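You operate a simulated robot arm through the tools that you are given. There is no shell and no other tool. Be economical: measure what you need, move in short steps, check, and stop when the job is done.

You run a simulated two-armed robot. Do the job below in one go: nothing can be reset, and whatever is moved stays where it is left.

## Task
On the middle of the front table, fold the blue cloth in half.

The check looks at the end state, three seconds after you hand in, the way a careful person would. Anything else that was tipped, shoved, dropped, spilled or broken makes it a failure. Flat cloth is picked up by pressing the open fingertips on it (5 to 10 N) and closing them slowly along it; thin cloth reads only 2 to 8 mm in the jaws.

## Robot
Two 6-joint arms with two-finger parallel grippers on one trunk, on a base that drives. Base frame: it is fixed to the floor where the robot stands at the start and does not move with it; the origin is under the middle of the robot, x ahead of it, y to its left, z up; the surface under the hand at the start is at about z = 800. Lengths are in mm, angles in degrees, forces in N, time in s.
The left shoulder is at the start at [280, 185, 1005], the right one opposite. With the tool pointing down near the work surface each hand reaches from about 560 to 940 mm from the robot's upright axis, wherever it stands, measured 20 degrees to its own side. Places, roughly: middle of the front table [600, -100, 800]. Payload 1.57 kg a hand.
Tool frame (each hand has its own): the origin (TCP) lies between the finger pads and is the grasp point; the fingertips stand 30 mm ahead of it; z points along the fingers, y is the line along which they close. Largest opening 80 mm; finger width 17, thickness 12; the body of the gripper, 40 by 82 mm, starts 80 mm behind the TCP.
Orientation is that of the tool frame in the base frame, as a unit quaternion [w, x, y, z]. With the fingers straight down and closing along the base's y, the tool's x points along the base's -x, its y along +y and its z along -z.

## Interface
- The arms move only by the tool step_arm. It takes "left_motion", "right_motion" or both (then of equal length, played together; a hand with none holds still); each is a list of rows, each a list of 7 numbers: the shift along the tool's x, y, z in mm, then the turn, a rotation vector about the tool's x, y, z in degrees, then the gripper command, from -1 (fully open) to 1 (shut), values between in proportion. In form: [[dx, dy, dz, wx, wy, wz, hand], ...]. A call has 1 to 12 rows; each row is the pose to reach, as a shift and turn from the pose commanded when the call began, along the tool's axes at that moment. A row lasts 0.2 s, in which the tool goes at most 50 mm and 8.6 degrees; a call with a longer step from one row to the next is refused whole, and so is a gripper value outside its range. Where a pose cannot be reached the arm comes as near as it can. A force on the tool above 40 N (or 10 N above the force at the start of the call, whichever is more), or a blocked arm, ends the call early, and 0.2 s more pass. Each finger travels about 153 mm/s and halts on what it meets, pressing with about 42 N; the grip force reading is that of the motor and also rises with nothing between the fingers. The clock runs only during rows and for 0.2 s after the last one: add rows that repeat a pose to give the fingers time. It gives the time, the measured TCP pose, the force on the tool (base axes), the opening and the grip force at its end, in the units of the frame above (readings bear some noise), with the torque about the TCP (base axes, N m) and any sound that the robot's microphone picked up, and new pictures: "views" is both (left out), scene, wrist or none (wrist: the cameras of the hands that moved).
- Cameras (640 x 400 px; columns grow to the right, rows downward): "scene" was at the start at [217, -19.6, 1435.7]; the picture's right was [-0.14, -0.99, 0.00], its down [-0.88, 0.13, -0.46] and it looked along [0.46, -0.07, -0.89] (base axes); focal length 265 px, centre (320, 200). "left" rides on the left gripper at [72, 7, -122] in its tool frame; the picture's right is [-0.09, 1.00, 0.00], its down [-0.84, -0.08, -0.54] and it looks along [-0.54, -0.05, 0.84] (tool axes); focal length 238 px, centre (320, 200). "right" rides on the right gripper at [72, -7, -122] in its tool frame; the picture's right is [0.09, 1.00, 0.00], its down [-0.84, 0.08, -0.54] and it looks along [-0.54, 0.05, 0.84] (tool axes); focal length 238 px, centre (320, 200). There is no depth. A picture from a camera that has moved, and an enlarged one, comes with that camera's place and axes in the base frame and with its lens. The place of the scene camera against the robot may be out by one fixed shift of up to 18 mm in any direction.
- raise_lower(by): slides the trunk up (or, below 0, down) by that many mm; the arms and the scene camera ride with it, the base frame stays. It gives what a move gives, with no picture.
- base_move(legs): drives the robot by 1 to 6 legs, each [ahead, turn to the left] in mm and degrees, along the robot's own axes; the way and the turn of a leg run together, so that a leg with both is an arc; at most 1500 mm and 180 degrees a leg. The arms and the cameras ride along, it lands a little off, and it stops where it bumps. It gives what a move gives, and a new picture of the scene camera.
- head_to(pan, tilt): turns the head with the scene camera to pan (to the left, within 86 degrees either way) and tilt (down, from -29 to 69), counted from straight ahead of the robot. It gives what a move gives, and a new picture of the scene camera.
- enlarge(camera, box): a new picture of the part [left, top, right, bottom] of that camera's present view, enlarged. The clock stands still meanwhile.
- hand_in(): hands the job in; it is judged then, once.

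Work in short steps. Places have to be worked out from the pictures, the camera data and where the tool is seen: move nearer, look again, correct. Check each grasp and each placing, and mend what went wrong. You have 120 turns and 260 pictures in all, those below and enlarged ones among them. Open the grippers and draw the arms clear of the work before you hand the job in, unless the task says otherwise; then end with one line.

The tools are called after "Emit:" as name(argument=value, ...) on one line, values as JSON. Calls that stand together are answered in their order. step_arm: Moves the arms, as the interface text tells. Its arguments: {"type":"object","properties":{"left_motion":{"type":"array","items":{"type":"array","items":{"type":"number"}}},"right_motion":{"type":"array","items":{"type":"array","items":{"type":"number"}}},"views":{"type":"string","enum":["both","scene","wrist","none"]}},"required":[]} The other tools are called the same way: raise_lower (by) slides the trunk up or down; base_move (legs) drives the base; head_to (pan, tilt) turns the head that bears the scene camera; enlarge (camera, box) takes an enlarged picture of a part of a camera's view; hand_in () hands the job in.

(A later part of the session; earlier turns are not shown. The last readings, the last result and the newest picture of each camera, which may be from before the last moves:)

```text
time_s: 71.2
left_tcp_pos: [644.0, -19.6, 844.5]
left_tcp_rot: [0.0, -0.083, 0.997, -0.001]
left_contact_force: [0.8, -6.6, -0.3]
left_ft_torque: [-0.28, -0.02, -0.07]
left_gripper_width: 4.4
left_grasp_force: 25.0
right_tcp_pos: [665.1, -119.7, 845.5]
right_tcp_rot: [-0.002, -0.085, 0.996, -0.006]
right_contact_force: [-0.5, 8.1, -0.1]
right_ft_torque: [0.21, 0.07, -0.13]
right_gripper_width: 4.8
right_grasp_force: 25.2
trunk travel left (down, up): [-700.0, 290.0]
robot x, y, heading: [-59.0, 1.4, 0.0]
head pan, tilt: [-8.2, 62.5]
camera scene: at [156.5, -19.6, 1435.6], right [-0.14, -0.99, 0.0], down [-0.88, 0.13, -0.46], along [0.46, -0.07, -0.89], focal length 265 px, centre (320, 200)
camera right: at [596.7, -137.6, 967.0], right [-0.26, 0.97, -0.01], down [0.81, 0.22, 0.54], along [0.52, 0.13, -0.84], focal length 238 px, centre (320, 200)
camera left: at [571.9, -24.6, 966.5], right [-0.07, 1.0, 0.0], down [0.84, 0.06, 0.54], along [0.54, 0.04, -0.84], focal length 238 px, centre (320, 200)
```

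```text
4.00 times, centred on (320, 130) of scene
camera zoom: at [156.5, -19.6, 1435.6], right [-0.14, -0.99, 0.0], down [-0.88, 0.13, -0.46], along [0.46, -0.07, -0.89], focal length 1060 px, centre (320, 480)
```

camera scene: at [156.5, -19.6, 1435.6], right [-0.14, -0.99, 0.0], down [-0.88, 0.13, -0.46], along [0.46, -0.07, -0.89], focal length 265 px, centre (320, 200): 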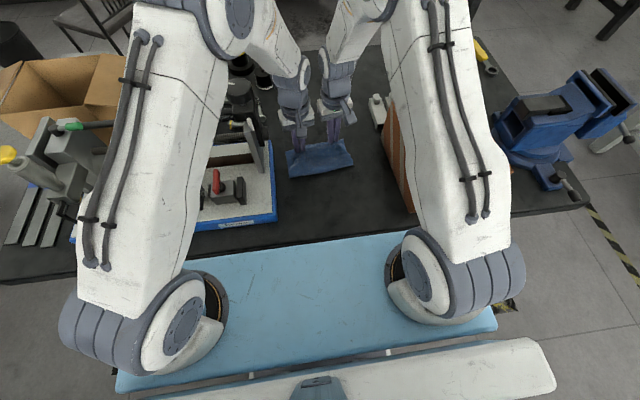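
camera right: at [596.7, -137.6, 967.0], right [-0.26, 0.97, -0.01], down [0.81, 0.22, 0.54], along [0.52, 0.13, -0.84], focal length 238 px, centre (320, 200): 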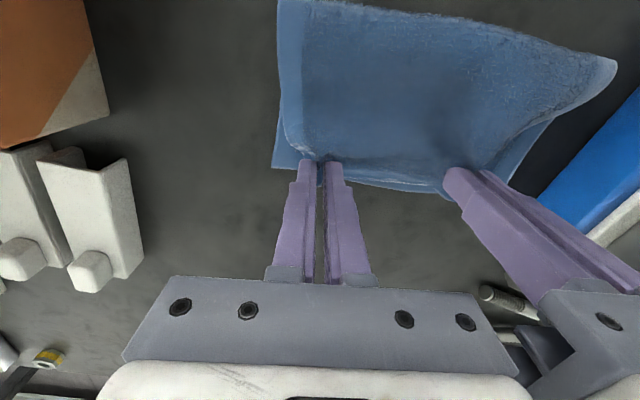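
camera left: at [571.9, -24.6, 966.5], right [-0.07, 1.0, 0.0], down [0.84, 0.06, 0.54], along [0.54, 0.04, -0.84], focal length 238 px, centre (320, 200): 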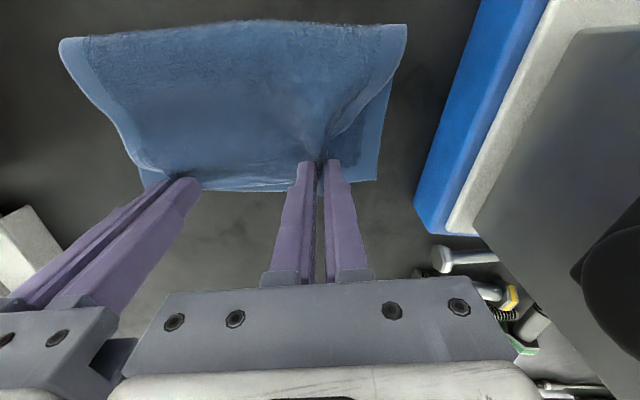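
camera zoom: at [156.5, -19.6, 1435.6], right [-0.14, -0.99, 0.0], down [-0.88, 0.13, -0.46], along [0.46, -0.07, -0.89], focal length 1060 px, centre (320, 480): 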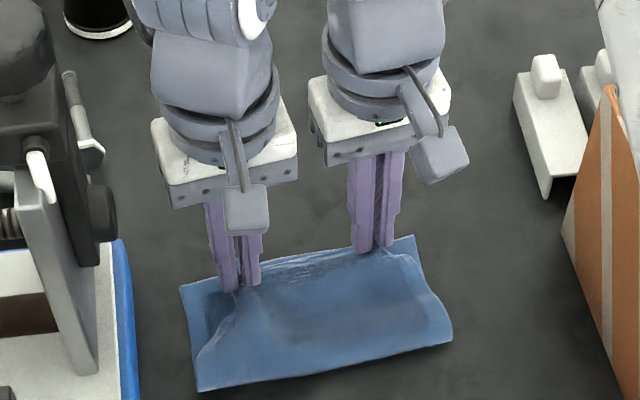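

The halves line up well (A≈(657,26), B≈(681,-154)). I'll lower to light contact and open slowly so the fingers spread the pinched cloth flat.

Emit:
step_arm(left_motion=[[-1, 0, 5, 0, 0, 0, 1], [-1, 0, 9, 0, 0, 0, 1], [-1, 0, 9, 0, 0, 0, 0.9], [-1, 1, 9, 0, 0, 0, 0.75], [-1, 2, 9, 0, 0, 0, 0.6], [-1, 3, 9, 0, 0, 0, 0.45], [-1, 3, 9, 0, 0, 0, 0.3], [-1, 3, 9, 0, 0, 0, 0.15]], right_motion=[[0, 0, 5, 0, 0, 0, 1], [0, 0, 9, 0, 0, 0, 1], [0, 0, 9, 0, 0, 0, 0.9], [0, 0, 9, 0, 0, 0, 0.75], [0, 0, 9, 0, 0, 0, 0.6], [0, 0, 9, 0, 0, 0, 0.45], [0, 0, 9, 0, 0, 0, 0.3], [0, 0, 9, 0, 0, 0, 0.15]], views="wrist")

```text
time_s: 73.0
left_tcp_pos: [643.1, -16.4, 835.9]
left_tcp_rot: [0.0, -0.082, 0.997, -0.001]
left_contact_force: [-0.8, 1.9, 3.9]
left_ft_torque: [-0.04, 0.01, 0.01]
left_gripper_width: 33.0
left_grasp_force: 0.1
right_tcp_pos: [663.6, -118.3, 837.4]
right_tcp_rot: [-0.001, -0.084, 0.996, -0.006]
right_contact_force: [-0.3, -0.8, 2.9]
right_ft_torque: [0.02, 0.0, 0.02]
right_gripper_width: 32.8
right_grasp_force: 0.0
trunk travel left (down, up): [-700.0, 290.0]
robot x, y, heading: [-60.7, -1.2, -0.0]
head pan, tilt: [-8.2, 62.5]
camera right: at [596.4, -138.1, 958.7], right [-0.26, 0.97, -0.01], down [0.81, 0.22, 0.54], along [0.52, 0.13, -0.84], focal length 238 px, centre (320, 200)
camera left: at [572.2, -21.2, 957.6], right [-0.07, 1.0, 0.0], down [0.84, 0.06, 0.54], along [0.54, 0.04, -0.84], focal length 238 px, centre (320, 200)
```

right: 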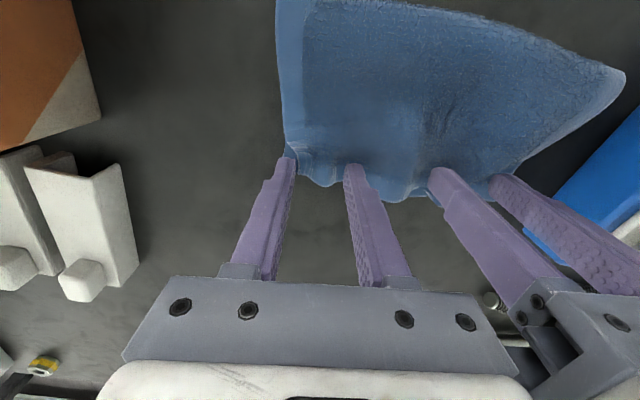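
left: 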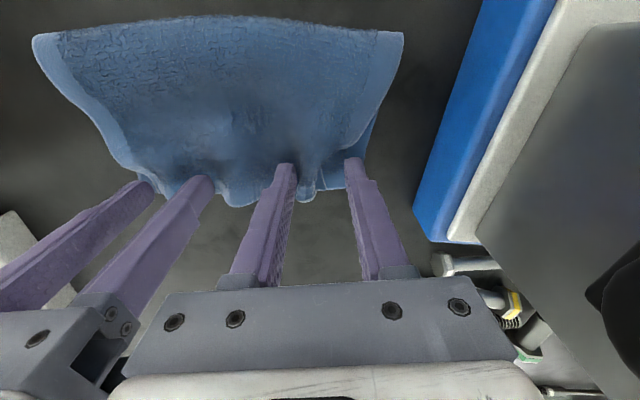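

The edge rippled a bit between the hands. I'll lift both straight up and look.

Emit:
step_arm(left_motion=[[0, 0, -15, 0, 0, 0, 0.15], [0, 0, -50, 0, 0, 0, 0.15], [0, 0, -95, 0, 0, 0, 0.15], [0, 10, -130, 0, 0, 0, 0.15]], right_motion=[[0, 0, -15, 0, 0, 0, 0.15], [0, 0, -50, 0, 0, 0, 0.15], [0, 0, -95, 0, 0, 0, 0.15], [0, -20, -130, 0, 0, 0, 0.15]])

Emit:
enlarge(camera="scene", box=[250, 80, 390, 180])

```text
time_s: 74.0
left_tcp_pos: [643.1, -7.0, 965.5]
left_tcp_rot: [0.0, -0.082, 0.997, -0.001]
left_contact_force: [0.2, 0.5, 0.3]
left_ft_torque: [0.03, 0.03, 0.02]
left_gripper_width: 34.0
left_grasp_force: 0.1
right_tcp_pos: [667.7, -138.5, 968.1]
right_tcp_rot: [-0.002, -0.085, 0.996, -0.006]
right_contact_force: [-0.4, -0.9, 0.2]
right_ft_torque: [-0.01, 0.01, 0.02]
right_gripper_width: 34.0
right_grasp_force: 0.1
trunk travel left (down, up): [-700.0, 290.0]
robot x, y, heading: [-63.2, 3.4, 0.3]
head pan, tilt: [-8.2, 62.5]
camera scene: at [156.5, -19.6, 1435.6], right [-0.14, -0.99, 0.0], down [-0.88, 0.13, -0.46], along [0.46, -0.07, -0.89], focal length 265 px, centre (320, 200)
camera right: at [600.0, -157.0, 1089.1], right [-0.26, 0.97, -0.01], down [0.81, 0.22, 0.54], along [0.52, 0.13, -0.84], focal length 238 px, centre (320, 200)
camera left: at [571.1, -10.9, 1087.8], right [-0.07, 1.0, 0.0], down [0.84, 0.06, 0.54], along [0.54, 0.04, -0.84], focal length 238 px, centre (320, 200)
```

scene: 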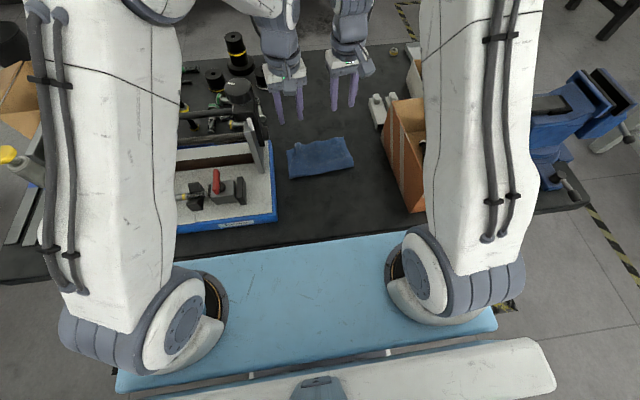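
right: 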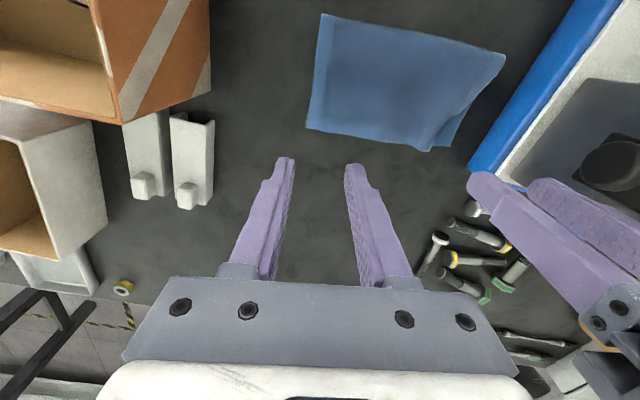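
left: 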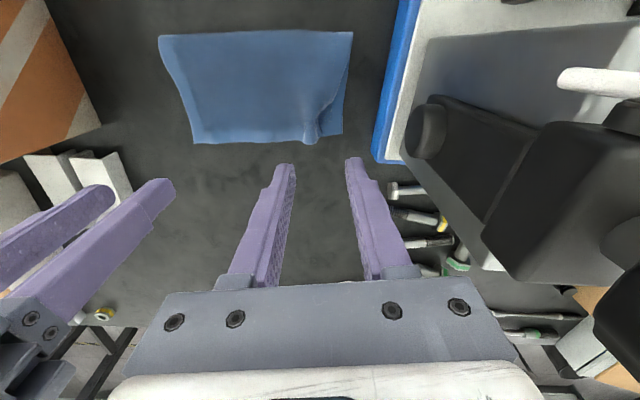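

```text
4.00 times, centred on (320, 130) of scene
camera zoom: at [156.5, -19.6, 1435.6], right [-0.14, -0.99, 0.0], down [-0.88, 0.13, -0.46], along [0.46, -0.07, -0.89], focal length 1060 px, centre (320, 480)
```

zoom: 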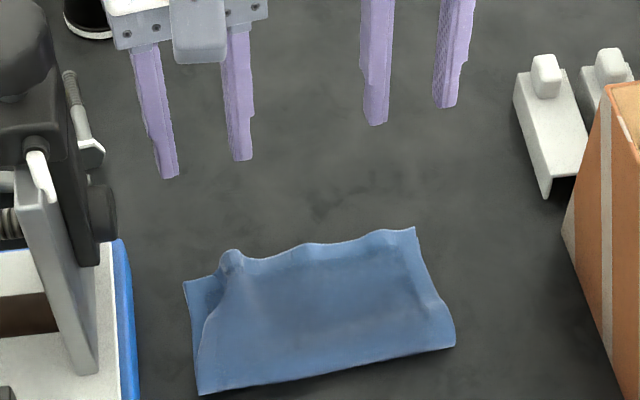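

The right corners coincide; only the top-left corner is drawn in about 25 mm, with a small bump at about (650,-16). I'll pinch that bump with the left hand and draw it out to the corner A.

Emit:
step_arm(left_motion=[[0, -10, 30, 0, 0, 0, 0.15], [0, -10, 70, 0, 0, 0, 0.15], [0, -10, 105, 0, 0, 0, 0.15], [0, -10, 122, 0, 0, 0, 0.15], [0, -10, 128, 0, 0, 0, 0.15]], views="wrist")

```text
time_s: 75.2
left_tcp_pos: [644.4, -16.9, 839.2]
left_tcp_rot: [0.0, -0.082, 0.997, -0.002]
left_contact_force: [-0.5, 0.1, 0.6]
left_ft_torque: [0.01, 0.04, 0.02]
left_gripper_width: 33.7
left_grasp_force: 0.0
right_tcp_pos: [668.5, -139.3, 967.4]
right_tcp_rot: [-0.001, -0.084, 0.996, -0.004]
right_contact_force: [-0.7, -0.6, -0.6]
right_ft_torque: [-0.01, 0.0, 0.0]
right_gripper_width: 33.9
right_grasp_force: 0.1
trunk travel left (down, up): [-700.0, 290.0]
robot x, y, heading: [-59.0, -2.3, -0.1]
head pan, tilt: [-8.2, 62.5]
camera left: at [573.0, -21.8, 959.6], right [-0.07, 1.0, 0.0], down [0.84, 0.06, 0.54], along [0.54, 0.04, -0.84], focal length 238 px, centre (320, 200)
```

left: 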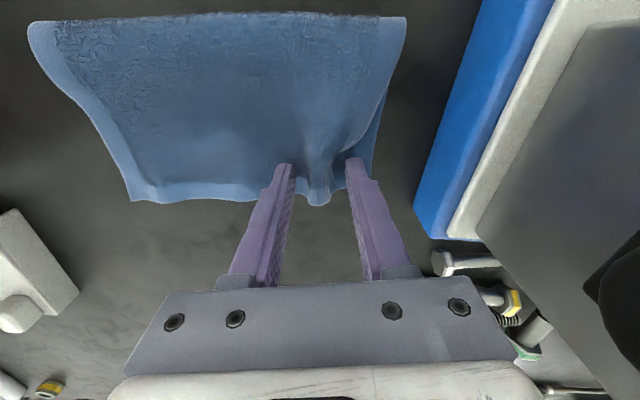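

The bump is between the fingers, so I'll close on it at near-zero pressure to take only the top layer.

Emit:
step_arm(left_motion=[[0, 0, 1, 0, 0, 0, 0.3], [0, 0, 1, 0, 0, 0, 0.45], [0, 0, 1, 0, 0, 0, 0.6], [0, 0, 1, 0, 0, 0, 0.75], [0, 0, 1, 0, 0, 0, 0.88], [0, 0, 1, 0, 0, 0, 1], [0, 0, 1, 0, 0, 0, 1]], views="wrist")

```text
time_s: 76.8
left_tcp_pos: [645.3, -17.4, 836.2]
left_tcp_rot: [0.0, -0.081, 0.997, 0.0]
left_contact_force: [-0.1, -1.1, 3.1]
left_ft_torque: [-0.05, -0.02, -0.01]
left_gripper_width: 5.6
left_grasp_force: 25.9
right_tcp_pos: [668.1, -138.1, 968.5]
right_tcp_rot: [-0.001, -0.085, 0.996, -0.005]
right_contact_force: [-0.2, -1.0, 0.0]
right_ft_torque: [0.02, 0.02, 0.01]
right_gripper_width: 34.1
right_grasp_force: 0.1
trunk travel left (down, up): [-700.0, 290.0]
robot x, y, heading: [-60.6, -2.8, 0.0]
head pan, tilt: [-8.2, 62.5]
camera left: at [572.7, -21.8, 958.7], right [-0.07, 1.0, 0.0], down [0.84, 0.06, 0.54], along [0.54, 0.04, -0.84], focal length 238 px, centre (320, 200)
```

left: 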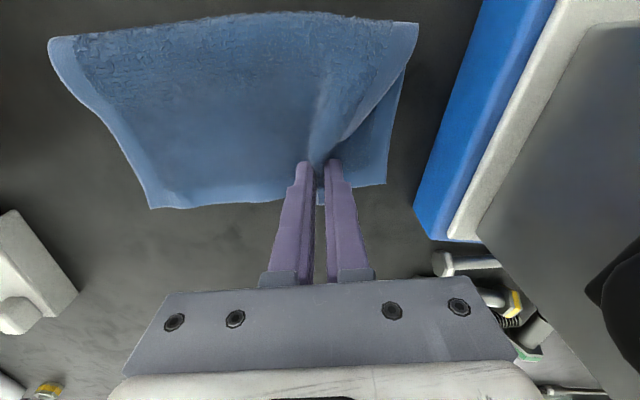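

Held (5.6 mm). I'll lift slightly and draw it about 21 mm along the edge toward A, keeping clear of the fixture at y≥60, then lower without releasing.

Emit:
step_arm(left_motion=[[0, 0, -10, 0, 0, 0, 1], [-1, 7, -14, 0, 0, 0, 1], [-2, 14, -14, 0, 0, 0, 1], [-3, 21, -10, 0, 0, 0, 1], [-3, 21, -3, 0, 0, 0, 1]])

Emit:
enlarge(camera="scene", box=[230, 80, 370, 180])

```text
time_s: 78.0
left_tcp_pos: [645.1, 4.6, 839.5]
left_tcp_rot: [0.001, -0.081, 0.997, -0.001]
left_contact_force: [-1.1, 0.1, 1.0]
left_ft_torque: [0.01, 0.06, 0.01]
left_gripper_width: 5.4
left_grasp_force: 26.1
right_tcp_pos: [667.6, -139.2, 966.4]
right_tcp_rot: [-0.001, -0.085, 0.996, -0.006]
right_contact_force: [0.1, 0.0, -0.2]
right_ft_torque: [0.01, -0.04, 0.01]
right_gripper_width: 34.0
right_grasp_force: 0.2
trunk travel left (down, up): [-700.0, 290.0]
robot x, y, heading: [-60.1, -0.8, 0.3]
head pan, tilt: [-8.2, 62.5]
camera scene: at [156.3, -19.6, 1435.7], right [-0.14, -0.99, 0.0], down [-0.88, 0.13, -0.46], along [0.46, -0.07, -0.89], focal length 265 px, centre (320, 200)
camera left: at [572.3, -0.1, 961.6], right [-0.07, 1.0, 0.0], down [0.84, 0.06, 0.54], along [0.54, 0.04, -0.84], focal length 238 px, centre (320, 200)
```

scene: 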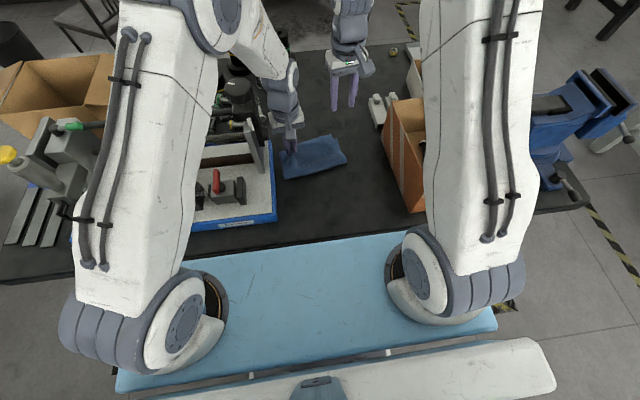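
left: 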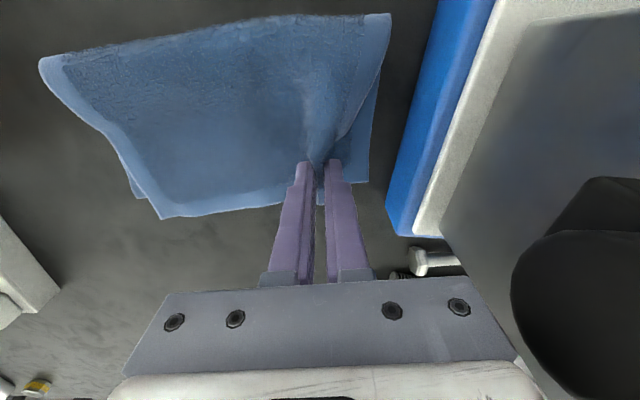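

```text
4.00 times, centred on (300, 130) of scene
camera zoom: at [156.3, -19.6, 1435.7], right [-0.14, -0.99, 0.0], down [-0.88, 0.13, -0.46], along [0.46, -0.07, -0.89], focal length 1060 px, centre (400, 480)
```

zoom: 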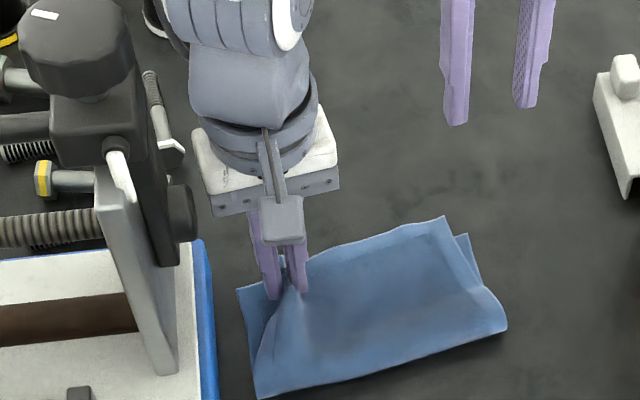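

Pulling moved the whole cloth, so the top layer itself is taut and the missing width is inside the pinch. I'll release with a small opening, lift and look closely at that corner.

Emit:
step_arm(left_motion=[[0, 0, 1, 0, 0, 0, 0.85], [0, 0, 1, 0, 0, 0, 0.7], [0, 0, 1, 0, 0, 0, 0.6], [0, 0, -15, 0, 0, 0, 0.6], [0, -10, -50, 0, 0, 0, 0.6], [0, -20, -80, 0, 0, 0, 0.6]], views="wrist")

Emit:
enlarge(camera="scene", box=[270, 120, 360, 184])

Emit:
enlarge(camera="left", box=[150, 20, 450, 220])

```text
time_s: 79.4
left_tcp_pos: [646.4, -14.1, 919.6]
left_tcp_rot: [0.0, -0.082, 0.997, -0.001]
left_contact_force: [0.1, -0.7, 0.0]
left_ft_torque: [-0.01, -0.02, -0.01]
left_gripper_width: 16.2
left_grasp_force: 0.0
right_tcp_pos: [667.7, -138.9, 966.3]
right_tcp_rot: [-0.001, -0.085, 0.996, -0.006]
right_contact_force: [-0.2, -1.1, -0.3]
right_ft_torque: [0.02, 0.02, 0.0]
right_gripper_width: 34.1
right_grasp_force: 0.0
trunk travel left (down, up): [-700.0, 290.0]
robot x, y, heading: [-59.7, 0.5, 0.0]
head pan, tilt: [-8.2, 62.5]
camera left: at [576.0, -19.2, 1041.5], right [-0.07, 1.0, 0.0], down [0.84, 0.06, 0.54], along [0.54, 0.04, -0.84], focal length 238 px, centre (320, 200)
```

left: 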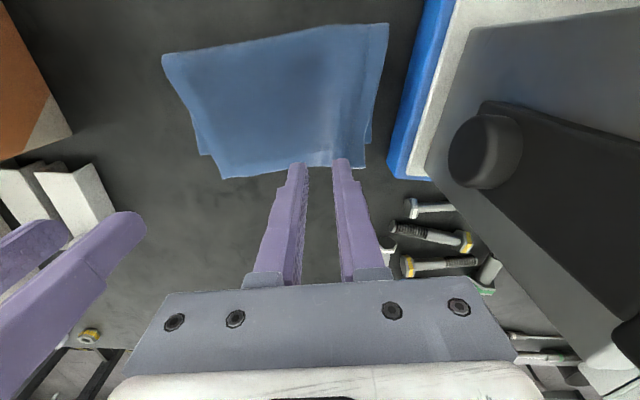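

```text
6.25 times, centred on (315, 152) of scene
camera zoom: at [156.4, -19.6, 1435.6], right [-0.14, -0.99, 0.0], down [-0.88, 0.13, -0.46], along [0.46, -0.07, -0.89], focal length 1656 px, centre (351, 500)
```

zoom: 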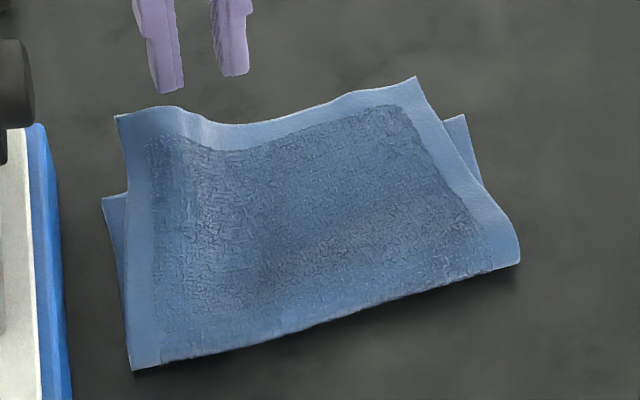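

```text
2.00 times, centred on (300, 120) of left
camera zoom: at [576.0, -19.2, 1041.5], right [-0.07, 1.0, 0.0], down [0.84, 0.06, 0.54], along [0.54, 0.04, -0.84], focal length 477 px, centre (360, 360)
```

zoom: 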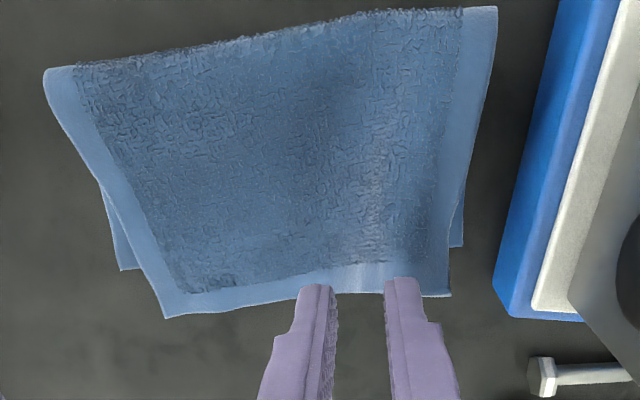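

The corner flattened out by itself. The top edge now overshoots the lower edge by about 28 mm (D'(685,39) vs A(657,41); C'(710,-120) vs B(682,-140)). I'll retake the top edge, lift it only to just above the desired crease, and set it down on the lower edge.

Emit:
step_arm(left_motion=[[-10, 5, 0, 0, 0, 0, 0.25], [-22, 10, 5, 0, 0, 0, 0.25], [-34, 16, 35, 0, 0, 0, 0.25], [-34, 16, 65, 0, 0, 0, 0.25], [-34, 16, 75, 0, 0, 0, 0.25]], right_motion=[[-10, 14, 5, 0, 0, 0, 0.25], [-22, 28, 25, 0, 0, 0, 0.25], [-31.5, 41.7, 65, 0, 0, 0, 0.25], [-31.5, 41.7, 105, 0, 0, 0, 0.25], [-31.5, 41.7, 121, 0, 0, 0, 0.25]], views="wrist")

```text
time_s: 80.6
left_tcp_pos: [679.0, 6.5, 844.2]
left_tcp_rot: [-0.001, -0.081, 0.997, -0.001]
left_contact_force: [-0.1, -0.4, -0.2]
left_ft_torque: [0.0, 0.02, 0.01]
left_gripper_width: 30.4
left_grasp_force: 0.0
right_tcp_pos: [693.4, -93.0, 847.2]
right_tcp_rot: [-0.001, -0.085, 0.996, -0.006]
right_contact_force: [0.6, 0.6, -0.2]
right_ft_torque: [-0.02, 0.02, -0.03]
right_gripper_width: 30.1
right_grasp_force: 0.0
trunk travel left (down, up): [-700.0, 290.0]
robot x, y, heading: [-61.6, 2.1, 0.3]
head pan, tilt: [-8.2, 62.5]
camera right: at [624.4, -110.8, 967.2], right [-0.26, 0.97, -0.01], down [0.81, 0.22, 0.54], along [0.52, 0.13, -0.84], focal length 238 px, centre (320, 200)
camera left: at [606.1, 1.5, 966.3], right [-0.07, 1.0, 0.0], down [0.84, 0.06, 0.54], along [0.54, 0.04, -0.84], focal length 238 px, centre (320, 200)
```

right: 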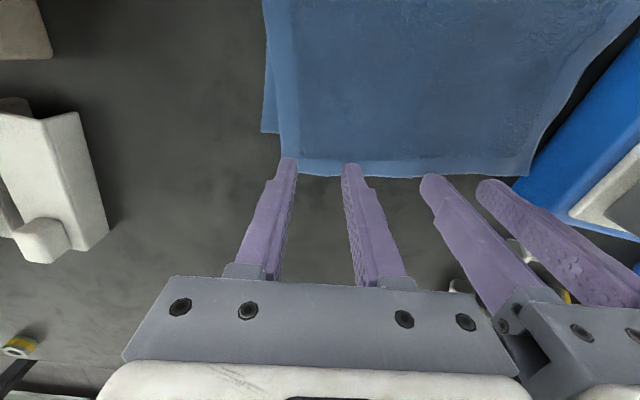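
left: 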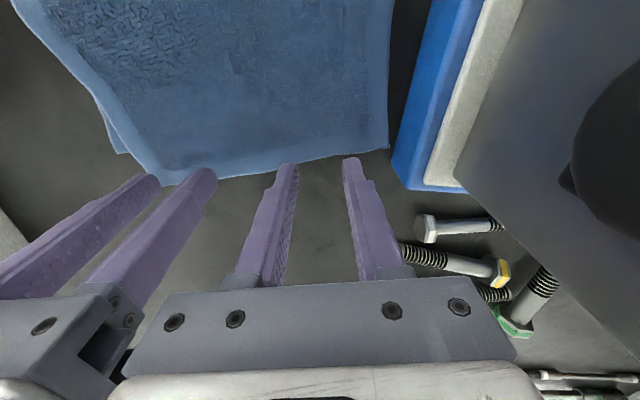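

The corner seems to have kept relaxing since that picture, so my estimate is stale. I'll raise both hands and look again before gripping.

Emit:
step_arm(left_motion=[[0, 0, -40, 0, 0, 0, 0.25], [0, -10, -85, 0, 0, 0, 0.25], [-20, -20, -120, 0, 0, 0, 0.25], [-40, -20, -140, 0, 0, 0, 0.25]], right_motion=[[0, 0, -40, 0, 0, 0, 0.25], [0, -10, -85, 0, 0, 0, 0.25], [-20, -20, -120, 0, 0, 0, 0.25], [-40, -20, -140, 0, 0, 0, 0.25]], views="wrist")

Emit:
enlarge(camera="scene", box=[265, 110, 365, 182])

```text
time_s: 81.6
left_tcp_pos: [719.9, -8.3, 985.1]
left_tcp_rot: [0.0, -0.082, 0.997, -0.001]
left_contact_force: [-0.7, -0.7, -0.1]
left_ft_torque: [0.01, -0.02, 0.0]
left_gripper_width: 30.1
left_grasp_force: 0.0
right_tcp_pos: [735.3, -105.6, 986.1]
right_tcp_rot: [-0.001, -0.085, 0.996, -0.006]
right_contact_force: [0.0, -1.1, -0.3]
right_ft_torque: [0.02, 0.0, 0.02]
right_gripper_width: 29.6
right_grasp_force: 0.0
trunk travel left (down, up): [-700.0, 290.0]
robot x, y, heading: [-60.9, 1.2, 0.2]
head pan, tilt: [-8.2, 62.5]
camera right: at [667.7, -123.8, 1108.1], right [-0.26, 0.97, -0.01], down [0.81, 0.22, 0.54], along [0.52, 0.13, -0.84], focal length 238 px, centre (320, 200)
camera left: at [648.4, -12.5, 1107.2], right [-0.07, 1.0, 0.0], down [0.84, 0.06, 0.54], along [0.54, 0.04, -0.84], focal length 238 px, centre (320, 200)
```

right: 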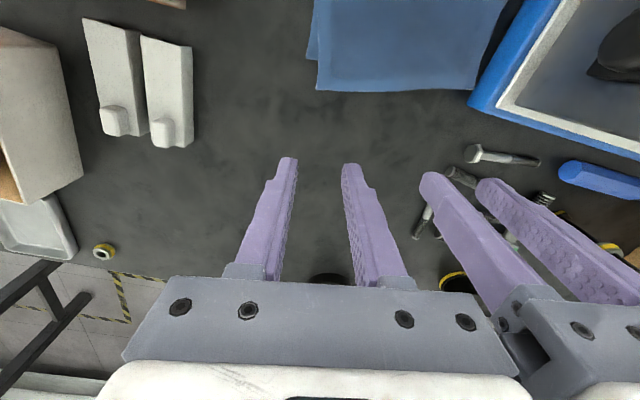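
left: 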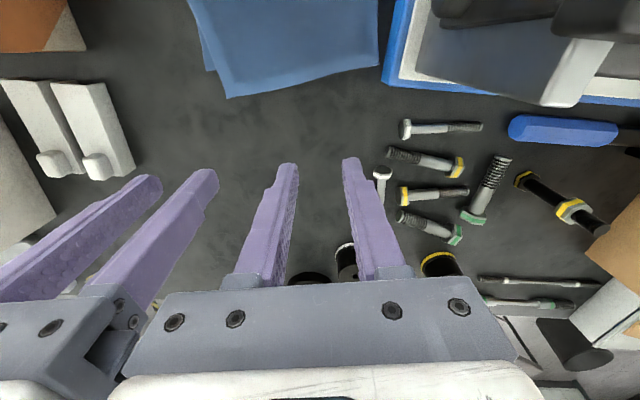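

```text
5.56 times, centred on (315, 146) of scene
camera zoom: at [156.1, -19.8, 1435.7], right [-0.14, -0.99, 0.0], down [-0.88, 0.13, -0.46], along [0.46, -0.07, -0.89], focal length 1472 px, centre (348, 500)
```

zoom: 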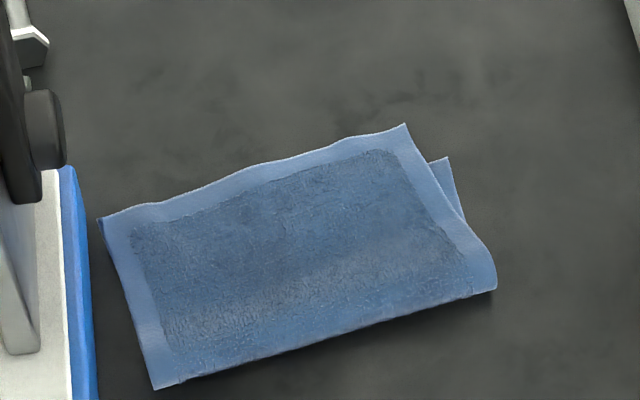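

The cloth relaxed nicely: the left side is aligned, and only the right top corner C'(708,-120) overshoots B(680,-138). I'll move the left hand up and away and take C' with the right hand.

Emit:
step_arm(left_motion=[[0, 10, -20, 0, 0, 0, 0.25], [0, 25, -40, 0, 0, 0, 0.25], [0, 40, -60, 0, 0, 0, 0.25], [0, 40, -60, 0, 0, 0, 0.25], [0, 40, -60, 0, 0, 0, 0.25], [0, 40, -60, 0, 0, 0, 0.25]], right_motion=[[10, 4, 0, 0, 0, 0, 0.25], [25, 10, 20, 0, 0, 0, 0.25], [40, 16, 60, 0, 0, 0, 0.25], [45.5, 18.9, 100, 0, 0, 0, 0.25], [45.5, 18.9, 135, 0, 0, 0, 0.25], [45.5, 18.9, 145, 0, 0, 0, 0.25]], views="wrist")

```text
time_s: 83.0
left_tcp_pos: [713.6, 34.4, 1045.6]
left_tcp_rot: [0.0, -0.082, 0.997, -0.001]
left_contact_force: [-0.3, -0.5, -0.6]
left_ft_torque: [-0.02, -0.02, 0.0]
left_gripper_width: 30.3
left_grasp_force: 0.1
right_tcp_pos: [687.2, -94.1, 840.4]
right_tcp_rot: [0.0, -0.084, 0.996, -0.006]
right_contact_force: [0.8, 0.6, -0.5]
right_ft_torque: [0.02, 0.0, 0.01]
right_gripper_width: 30.0
right_grasp_force: 0.1
trunk travel left (down, up): [-700.0, 290.0]
robot x, y, heading: [-58.6, 0.6, 0.1]
head pan, tilt: [-8.2, 62.5]
camera right: at [619.4, -113.0, 961.9], right [-0.26, 0.97, -0.01], down [0.81, 0.22, 0.54], along [0.52, 0.13, -0.84], focal length 238 px, centre (320, 200)
camera left: at [641.5, 29.0, 1166.3], right [-0.07, 1.0, 0.0], down [0.84, 0.06, 0.54], along [0.54, 0.04, -0.84], focal length 238 px, centre (320, 200)
```

right: 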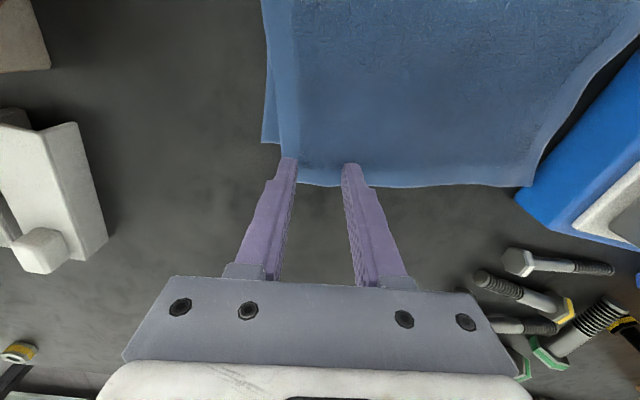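
left: 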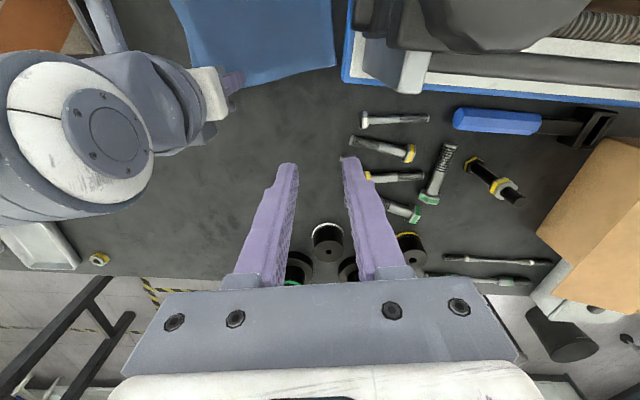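

The outer finger is right at the side edge, so I'll shift 6 mm inward, then press and close.

Emit:
step_arm(right_motion=[[0, 6, 0, 0, 0, 0, 0.25], [0, 6, 4, 0, 0, 0, 0.25], [0, 6, 6.5, 0, 0, 0, 0.25], [0, 6, 6.5, 0, 0, 0, 0.25]], views="none")

```text
time_s: 84.0
left_tcp_pos: [712.4, 34.0, 1045.2]
left_tcp_rot: [0.0, -0.082, 0.997, -0.001]
left_contact_force: [-1.0, -0.2, 0.6]
left_ft_torque: [0.03, 0.03, -0.01]
left_gripper_width: 30.2
left_grasp_force: 0.1
right_tcp_pos: [685.5, -89.0, 833.6]
right_tcp_rot: [-0.001, -0.084, 0.996, -0.006]
right_contact_force: [-1.6, -1.3, 9.4]
right_ft_torque: [0.06, 0.11, 0.03]
right_gripper_width: 29.9
right_grasp_force: 0.0
trunk travel left (down, up): [-700.0, 290.0]
robot x, y, heading: [-63.7, -1.2, -0.1]
head pan, tilt: [-8.2, 62.5]
```

9 N is right, so I'm closing slowly.

Emit:
step_arm(right_motion=[[0, 0, 0.2, 0, 0, 0, 0.33], [0, 0, 0.2, 0, 0, 0, 0.41], [0, 0, 0.2, 0, 0, 0, 0.49], [0, 0, 0.2, 0, 0, 0, 0.57], [0, 0, 0.2, 0, 0, 0, 0.65], [0, 0, 0.2, 0, 0, 0, 0.73], [0, 0, 0.2, 0, 0, 0, 0.81], [0, 0, 0.2, 0, 0, 0, 0.88], [0, 0, 0.2, 0, 0, 0, 0.94], [0, 0, 0.2, 0, 0, 0, 1], [0, 0, 0.2, 0, 0, 0, 1]], views="wrist")

```text
time_s: 86.4
left_tcp_pos: [713.5, 33.2, 1045.2]
left_tcp_rot: [0.0, -0.083, 0.997, -0.001]
left_contact_force: [-0.2, -0.2, 0.2]
left_ft_torque: [-0.01, 0.0, 0.01]
left_gripper_width: 29.9
left_grasp_force: 0.0
right_tcp_pos: [686.3, -88.9, 832.8]
right_tcp_rot: [-0.001, -0.085, 0.996, -0.005]
right_contact_force: [-0.2, 1.2, 12.9]
right_ft_torque: [0.12, 0.1, -0.03]
right_gripper_width: 5.6
right_grasp_force: 26.2
trunk travel left (down, up): [-700.0, 290.0]
robot x, y, heading: [-61.6, 2.1, 0.3]
head pan, tilt: [-8.2, 62.5]
camera right: at [618.0, -107.1, 955.7], right [-0.26, 0.97, -0.01], down [0.81, 0.22, 0.54], along [0.52, 0.13, -0.84], focal length 238 px, centre (320, 200)
```

right: 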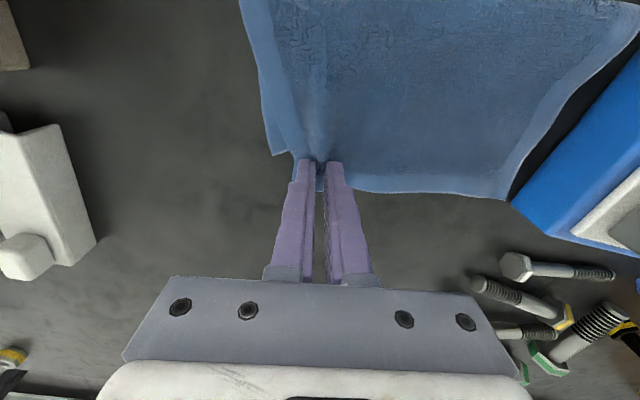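

Held (5.6 mm). I'll lift 20 mm and check that only the top layer comes up.

Emit:
step_arm(right_motion=[[0, 0, -10, 0, 0, 0, 1], [0, 0, -20, 0, 0, 0, 1], [0, 0, -25, 0, 0, 0, 1]], views="wrist")

Emit:
enlarge(camera="scene", box=[265, 110, 365, 182])

```text
time_s: 87.2
left_tcp_pos: [713.6, 33.1, 1045.4]
left_tcp_rot: [0.0, -0.082, 0.997, -0.001]
left_contact_force: [0.3, -0.2, 0.4]
left_ft_torque: [-0.04, 0.0, 0.02]
left_gripper_width: 30.0
left_grasp_force: 0.1
right_tcp_pos: [685.9, -89.2, 858.1]
right_tcp_rot: [-0.002, -0.085, 0.996, -0.005]
right_contact_force: [0.0, -0.4, 0.4]
right_ft_torque: [0.02, 0.03, 0.03]
right_gripper_width: 5.4
right_grasp_force: 25.7
trunk travel left (down, up): [-700.0, 290.0]
robot x, y, heading: [-61.1, -3.4, 0.1]
head pan, tilt: [-8.2, 62.5]
camera right: at [618.6, -107.1, 980.8], right [-0.26, 0.97, -0.01], down [0.81, 0.22, 0.54], along [0.52, 0.13, -0.84], focal length 238 px, centre (320, 200)
```

right: 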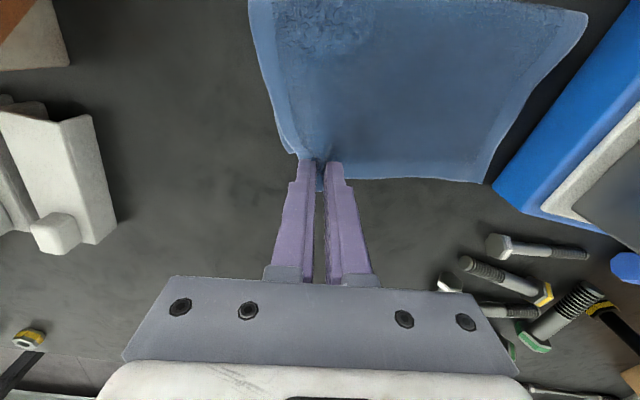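

```text
5.56 times, centred on (315, 146) of scene
camera zoom: at [156.3, -19.6, 1435.6], right [-0.14, -0.99, 0.0], down [-0.88, 0.13, -0.46], along [0.46, -0.07, -0.89], focal length 1472 px, centre (348, 500)
```

zoom: 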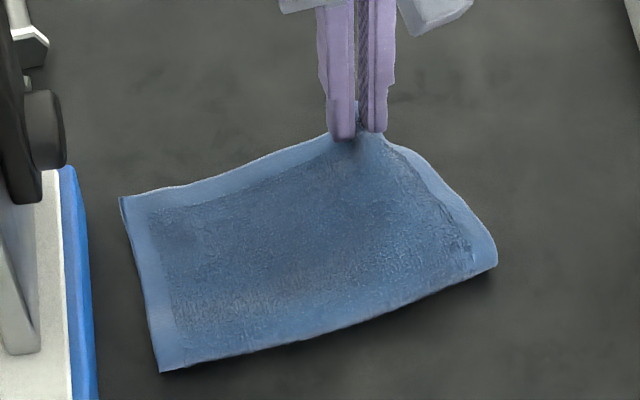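

The lower layer was caught too. I'll lower it back, release gently, lift and look; then I'll take only the corner tip diagonally.

Emit:
step_arm(right_motion=[[0, 0, 12, 0, 0, 0, 1], [0, 0, 21, 0, 0, 0, 1], [0, 0, 21, 0, 0, 0, 0.8], [0, 0, 21, 0, 0, 0, 0.6], [0, 0, 15, 0, 0, 0, 0.5], [0, 0, -20, 0, 0, 0, 0.4], [0, 0, -60, 0, 0, 0, 0.4], [0, 0, -90, 0, 0, 0, 0.4], [0, 0, -90, 0, 0, 0, 0.4], [0, 0, -90, 0, 0, 0, 0.4]], views="wrist")

Emit:
enlarge(camera="scene", box=[265, 110, 365, 182])

```text
time_s: 89.4
left_tcp_pos: [713.3, 34.6, 1043.9]
left_tcp_rot: [0.0, -0.081, 0.997, 0.0]
left_contact_force: [0.1, 0.2, -0.3]
left_ft_torque: [0.01, 0.0, -0.03]
left_gripper_width: 30.0
left_grasp_force: 0.0
right_tcp_pos: [685.7, -87.7, 949.2]
right_tcp_rot: [-0.001, -0.084, 0.996, -0.007]
right_contact_force: [0.6, -0.4, -0.6]
right_ft_torque: [-0.03, 0.01, 0.01]
right_gripper_width: 24.1
right_grasp_force: 0.0
trunk travel left (down, up): [-700.0, 290.0]
robot x, y, heading: [-61.5, 0.2, -0.3]
head pan, tilt: [-8.2, 62.5]
camera right: at [617.4, -105.5, 1070.7], right [-0.26, 0.97, -0.01], down [0.81, 0.22, 0.54], along [0.52, 0.13, -0.84], focal length 238 px, centre (320, 200)
```

right: 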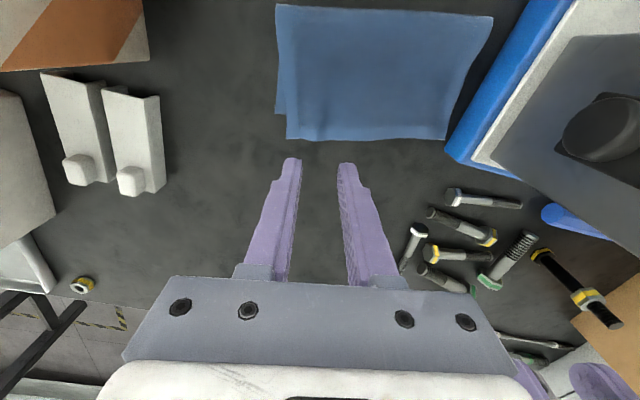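

```text
5.56 times, centred on (315, 146) of scene
camera zoom: at [156.3, -19.6, 1435.7], right [-0.14, -0.99, 0.0], down [-0.88, 0.13, -0.46], along [0.46, -0.07, -0.89], focal length 1472 px, centre (348, 500)
```

zoom: 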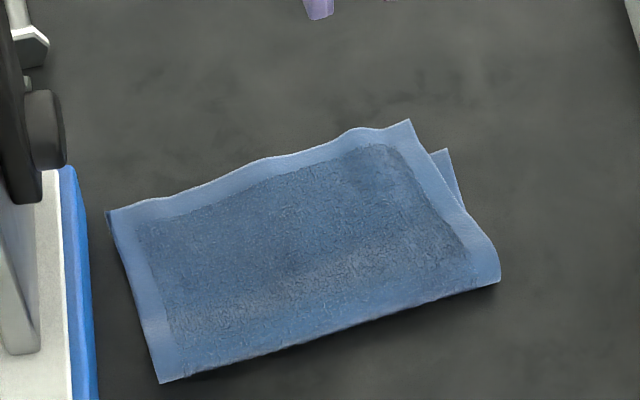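

Same state as before. Now I'll yaw the right hand about 51° and go for just the tip of C' (712,-121), diagonally with a 20 mm opening.

Emit:
step_arm(right_motion=[[-3, -6, 0, 0, 0, -8.5, 0.5], [-6, -12, 0, 0, 0, -17, 0.5], [-9, -18, 10, 0, 0, -25.5, 0.5], [-12, -24, 30, 0, 0, -34, 0.5], [-15, -30, 55, 0, 0, -42.5, 0.5], [-16.5, -34.3, 80, 0, 0, -51, 0.5], [-16.5, -34.3, 105, 0, 0, -51, 0.5]], views="wrist")

Emit:
enlarge(camera="scene", box=[265, 110, 365, 182])

```text
time_s: 91.0
left_tcp_pos: [713.6, 33.7, 1044.0]
left_tcp_rot: [0.001, -0.083, 0.997, 0.0]
left_contact_force: [-0.6, 0.7, -0.2]
left_ft_torque: [-0.04, -0.01, 0.02]
left_gripper_width: 30.0
left_grasp_force: 0.0
right_tcp_pos: [707.0, -119.5, 845.1]
right_tcp_rot: [-0.003, -0.506, 0.863, -0.005]
right_contact_force: [0.1, -0.1, -0.4]
right_ft_torque: [0.04, 0.01, 0.01]
right_gripper_width: 20.0
right_grasp_force: 0.1
trunk travel left (down, up): [-700.0, 290.0]
robot x, y, heading: [-62.1, -0.9, -0.1]
head pan, tilt: [-8.2, 62.5]
camera right: at [681.1, -185.0, 966.6], right [-0.91, 0.41, 0.0], down [0.34, 0.77, 0.53], along [0.22, 0.49, -0.85], focal length 238 px, centre (320, 200)
```

right: 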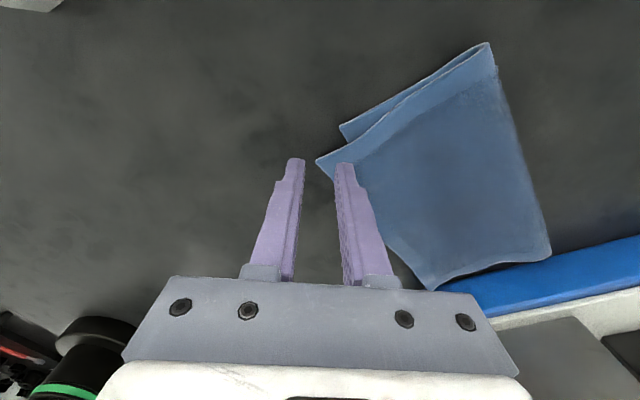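

```text
5.56 times, centred on (315, 146) of scene
camera zoom: at [156.2, -19.6, 1435.7], right [-0.14, -0.99, 0.0], down [-0.88, 0.13, -0.46], along [0.46, -0.07, -0.89], focal length 1472 px, centre (348, 500)
```

zoom: 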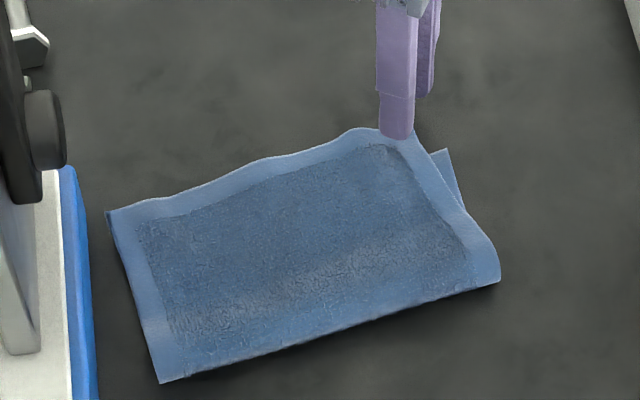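

The tip is centred between the fingers and B is clear, so I'll press down.

Emit:
step_arm(right_motion=[[0, 0, 6, 0, 0, 0, 0.5], [0, 0, 10, 0, 0, 0, 0.5], [0, 0, 12, 0, 0, 0, 0.5], [0, 0, 12, 0, 0, 0, 0.5]], views="none")

```text
time_s: 92.0
left_tcp_pos: [712.6, 33.8, 1045.4]
left_tcp_rot: [0.0, -0.083, 0.997, -0.001]
left_contact_force: [-0.4, -0.8, 0.2]
left_ft_torque: [-0.01, -0.03, 0.05]
left_gripper_width: 29.8
left_grasp_force: 0.1
right_tcp_pos: [708.7, -119.9, 833.3]
right_tcp_rot: [-0.003, -0.506, 0.863, -0.006]
right_contact_force: [-1.3, 0.0, 11.5]
right_ft_torque: [0.08, 0.26, 0.02]
right_gripper_width: 20.6
right_grasp_force: 0.1
trunk travel left (down, up): [-700.0, 290.0]
robot x, y, heading: [-61.3, -0.5, -0.4]
head pan, tilt: [-8.2, 62.5]
```

11 N; I'll close slowly.

Emit:
step_arm(right_motion=[[0, 0, 0, 0, 0, 0, 0.56], [0, 0, 0, 0, 0, 0, 0.62], [0, 0, 0, 0, 0, 0, 0.68], [0, 0, 0, 0, 0, 0, 0.74], [0, 0, 0, 0, 0, 0, 0.8], [0, 0, 0, 0, 0, 0, 0.86], [0, 0, 0, 0, 0, 0, 0.92], [0, 0, 0, 0, 0, 0, 0.97], [0, 0, 0, 0, 0, 0, 1], [0, 0, 0, 0, 0, 0, 1], [0, 0, -8, 0, 0, 0, 1], [0, 0, -16, 0, 0, 0, 1]], views="wrist")

Emit:
enlarge(camera="scene", box=[265, 110, 365, 182])

```text
time_s: 94.6
left_tcp_pos: [713.4, 33.4, 1045.3]
left_tcp_rot: [0.001, -0.082, 0.997, -0.001]
left_contact_force: [-0.4, 0.4, -0.6]
left_ft_torque: [0.02, -0.02, -0.04]
left_gripper_width: 30.1
left_grasp_force: 0.1
right_tcp_pos: [706.3, -120.4, 846.6]
right_tcp_rot: [-0.005, -0.506, 0.863, -0.005]
right_contact_force: [-0.8, -0.4, -1.0]
right_ft_torque: [0.04, 0.02, 0.01]
right_gripper_width: 2.0
right_grasp_force: 23.7
trunk travel left (down, up): [-700.0, 290.0]
robot x, y, heading: [-58.8, 0.8, 0.0]
head pan, tilt: [-8.2, 62.5]
camera right: at [680.0, -185.9, 969.7], right [-0.91, 0.41, 0.0], down [0.34, 0.77, 0.53], along [0.22, 0.49, -0.85], focal length 238 px, centre (320, 200)
```

right: 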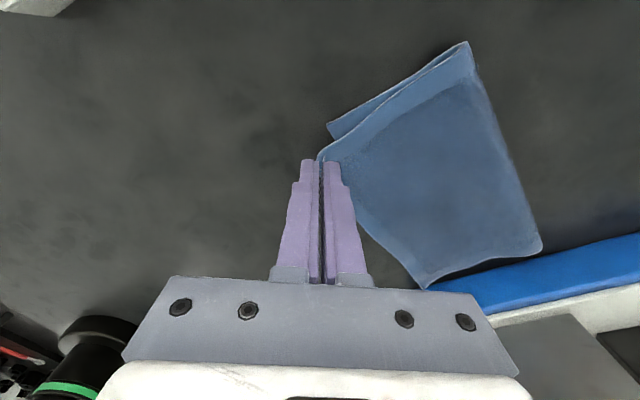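

```text
5.56 times, centred on (315, 146) of scene
camera zoom: at [156.4, -19.6, 1435.5], right [-0.14, -0.99, 0.0], down [-0.88, 0.13, -0.46], along [0.46, -0.07, -0.89], focal length 1472 px, centre (348, 500)
```

zoom: 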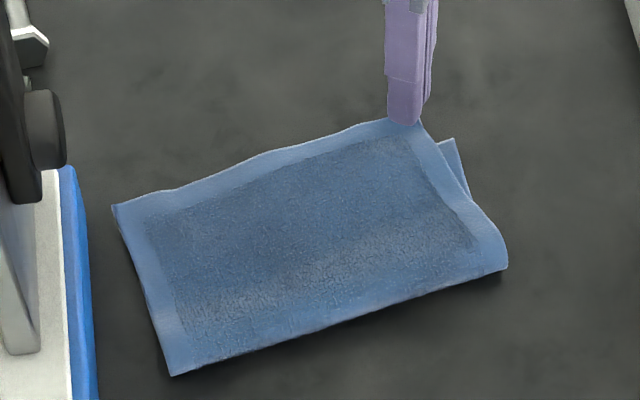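

Only the top corner is held (2.0 mm). B is at about (694,-142), so I'll carry C' over (-18,-19) and lower it.

Emit:
step_arm(right_motion=[[4, 1, -10, 0, 0, 0, 1], [13, 3, -12, 0, 0, 0, 1], [22, 5, -10, 0, 0, 0, 1], [25.4, 6.4, -2, 0, 0, 0, 1], [25.4, 6.4, 6, 0, 0, 0, 1], [25.4, 6.4, 6, 0, 0, 0, 1]], views="wrist")

Emit:
enlarge(camera="scene", box=[265, 110, 365, 182])

```text
time_s: 96.0
left_tcp_pos: [713.0, 34.2, 1044.2]
left_tcp_rot: [0.0, -0.082, 0.997, -0.002]
left_contact_force: [0.0, 0.2, 0.3]
left_ft_torque: [0.0, -0.03, -0.02]
left_gripper_width: 30.2
left_grasp_force: 0.1
right_tcp_pos: [689.9, -139.1, 842.1]
right_tcp_rot: [-0.003, -0.505, 0.863, -0.004]
right_contact_force: [-0.7, -0.3, 0.0]
right_ft_torque: [0.0, 0.02, 0.02]
right_gripper_width: 1.7
right_grasp_force: 23.3
trunk travel left (down, up): [-700.0, 290.0]
robot x, y, heading: [-59.3, 4.4, -0.0]
head pan, tilt: [-8.2, 62.5]
camera right: at [662.4, -204.6, 964.3], right [-0.91, 0.41, 0.0], down [0.34, 0.77, 0.53], along [0.22, 0.49, -0.85], focal length 238 px, centre (320, 200)
```

right: 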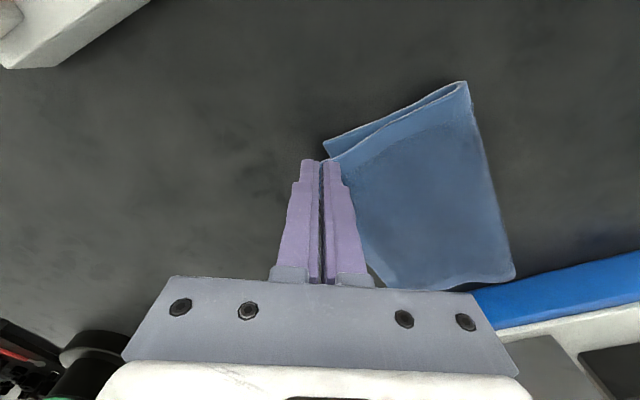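

```text
5.56 times, centred on (315, 146) of scene
camera zoom: at [156.4, -19.6, 1435.7], right [-0.14, -0.99, 0.0], down [-0.88, 0.13, -0.46], along [0.46, -0.07, -0.89], focal length 1472 px, centre (348, 500)
```

zoom: 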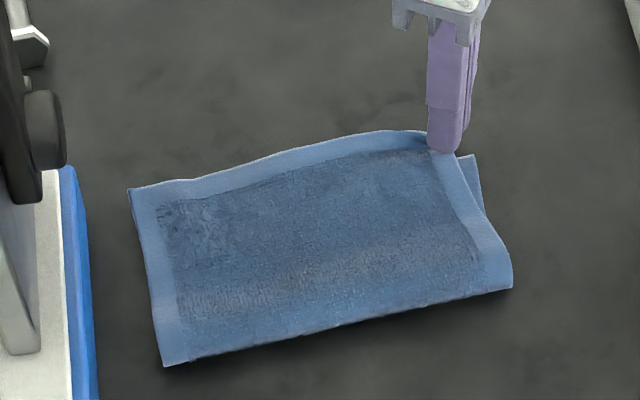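

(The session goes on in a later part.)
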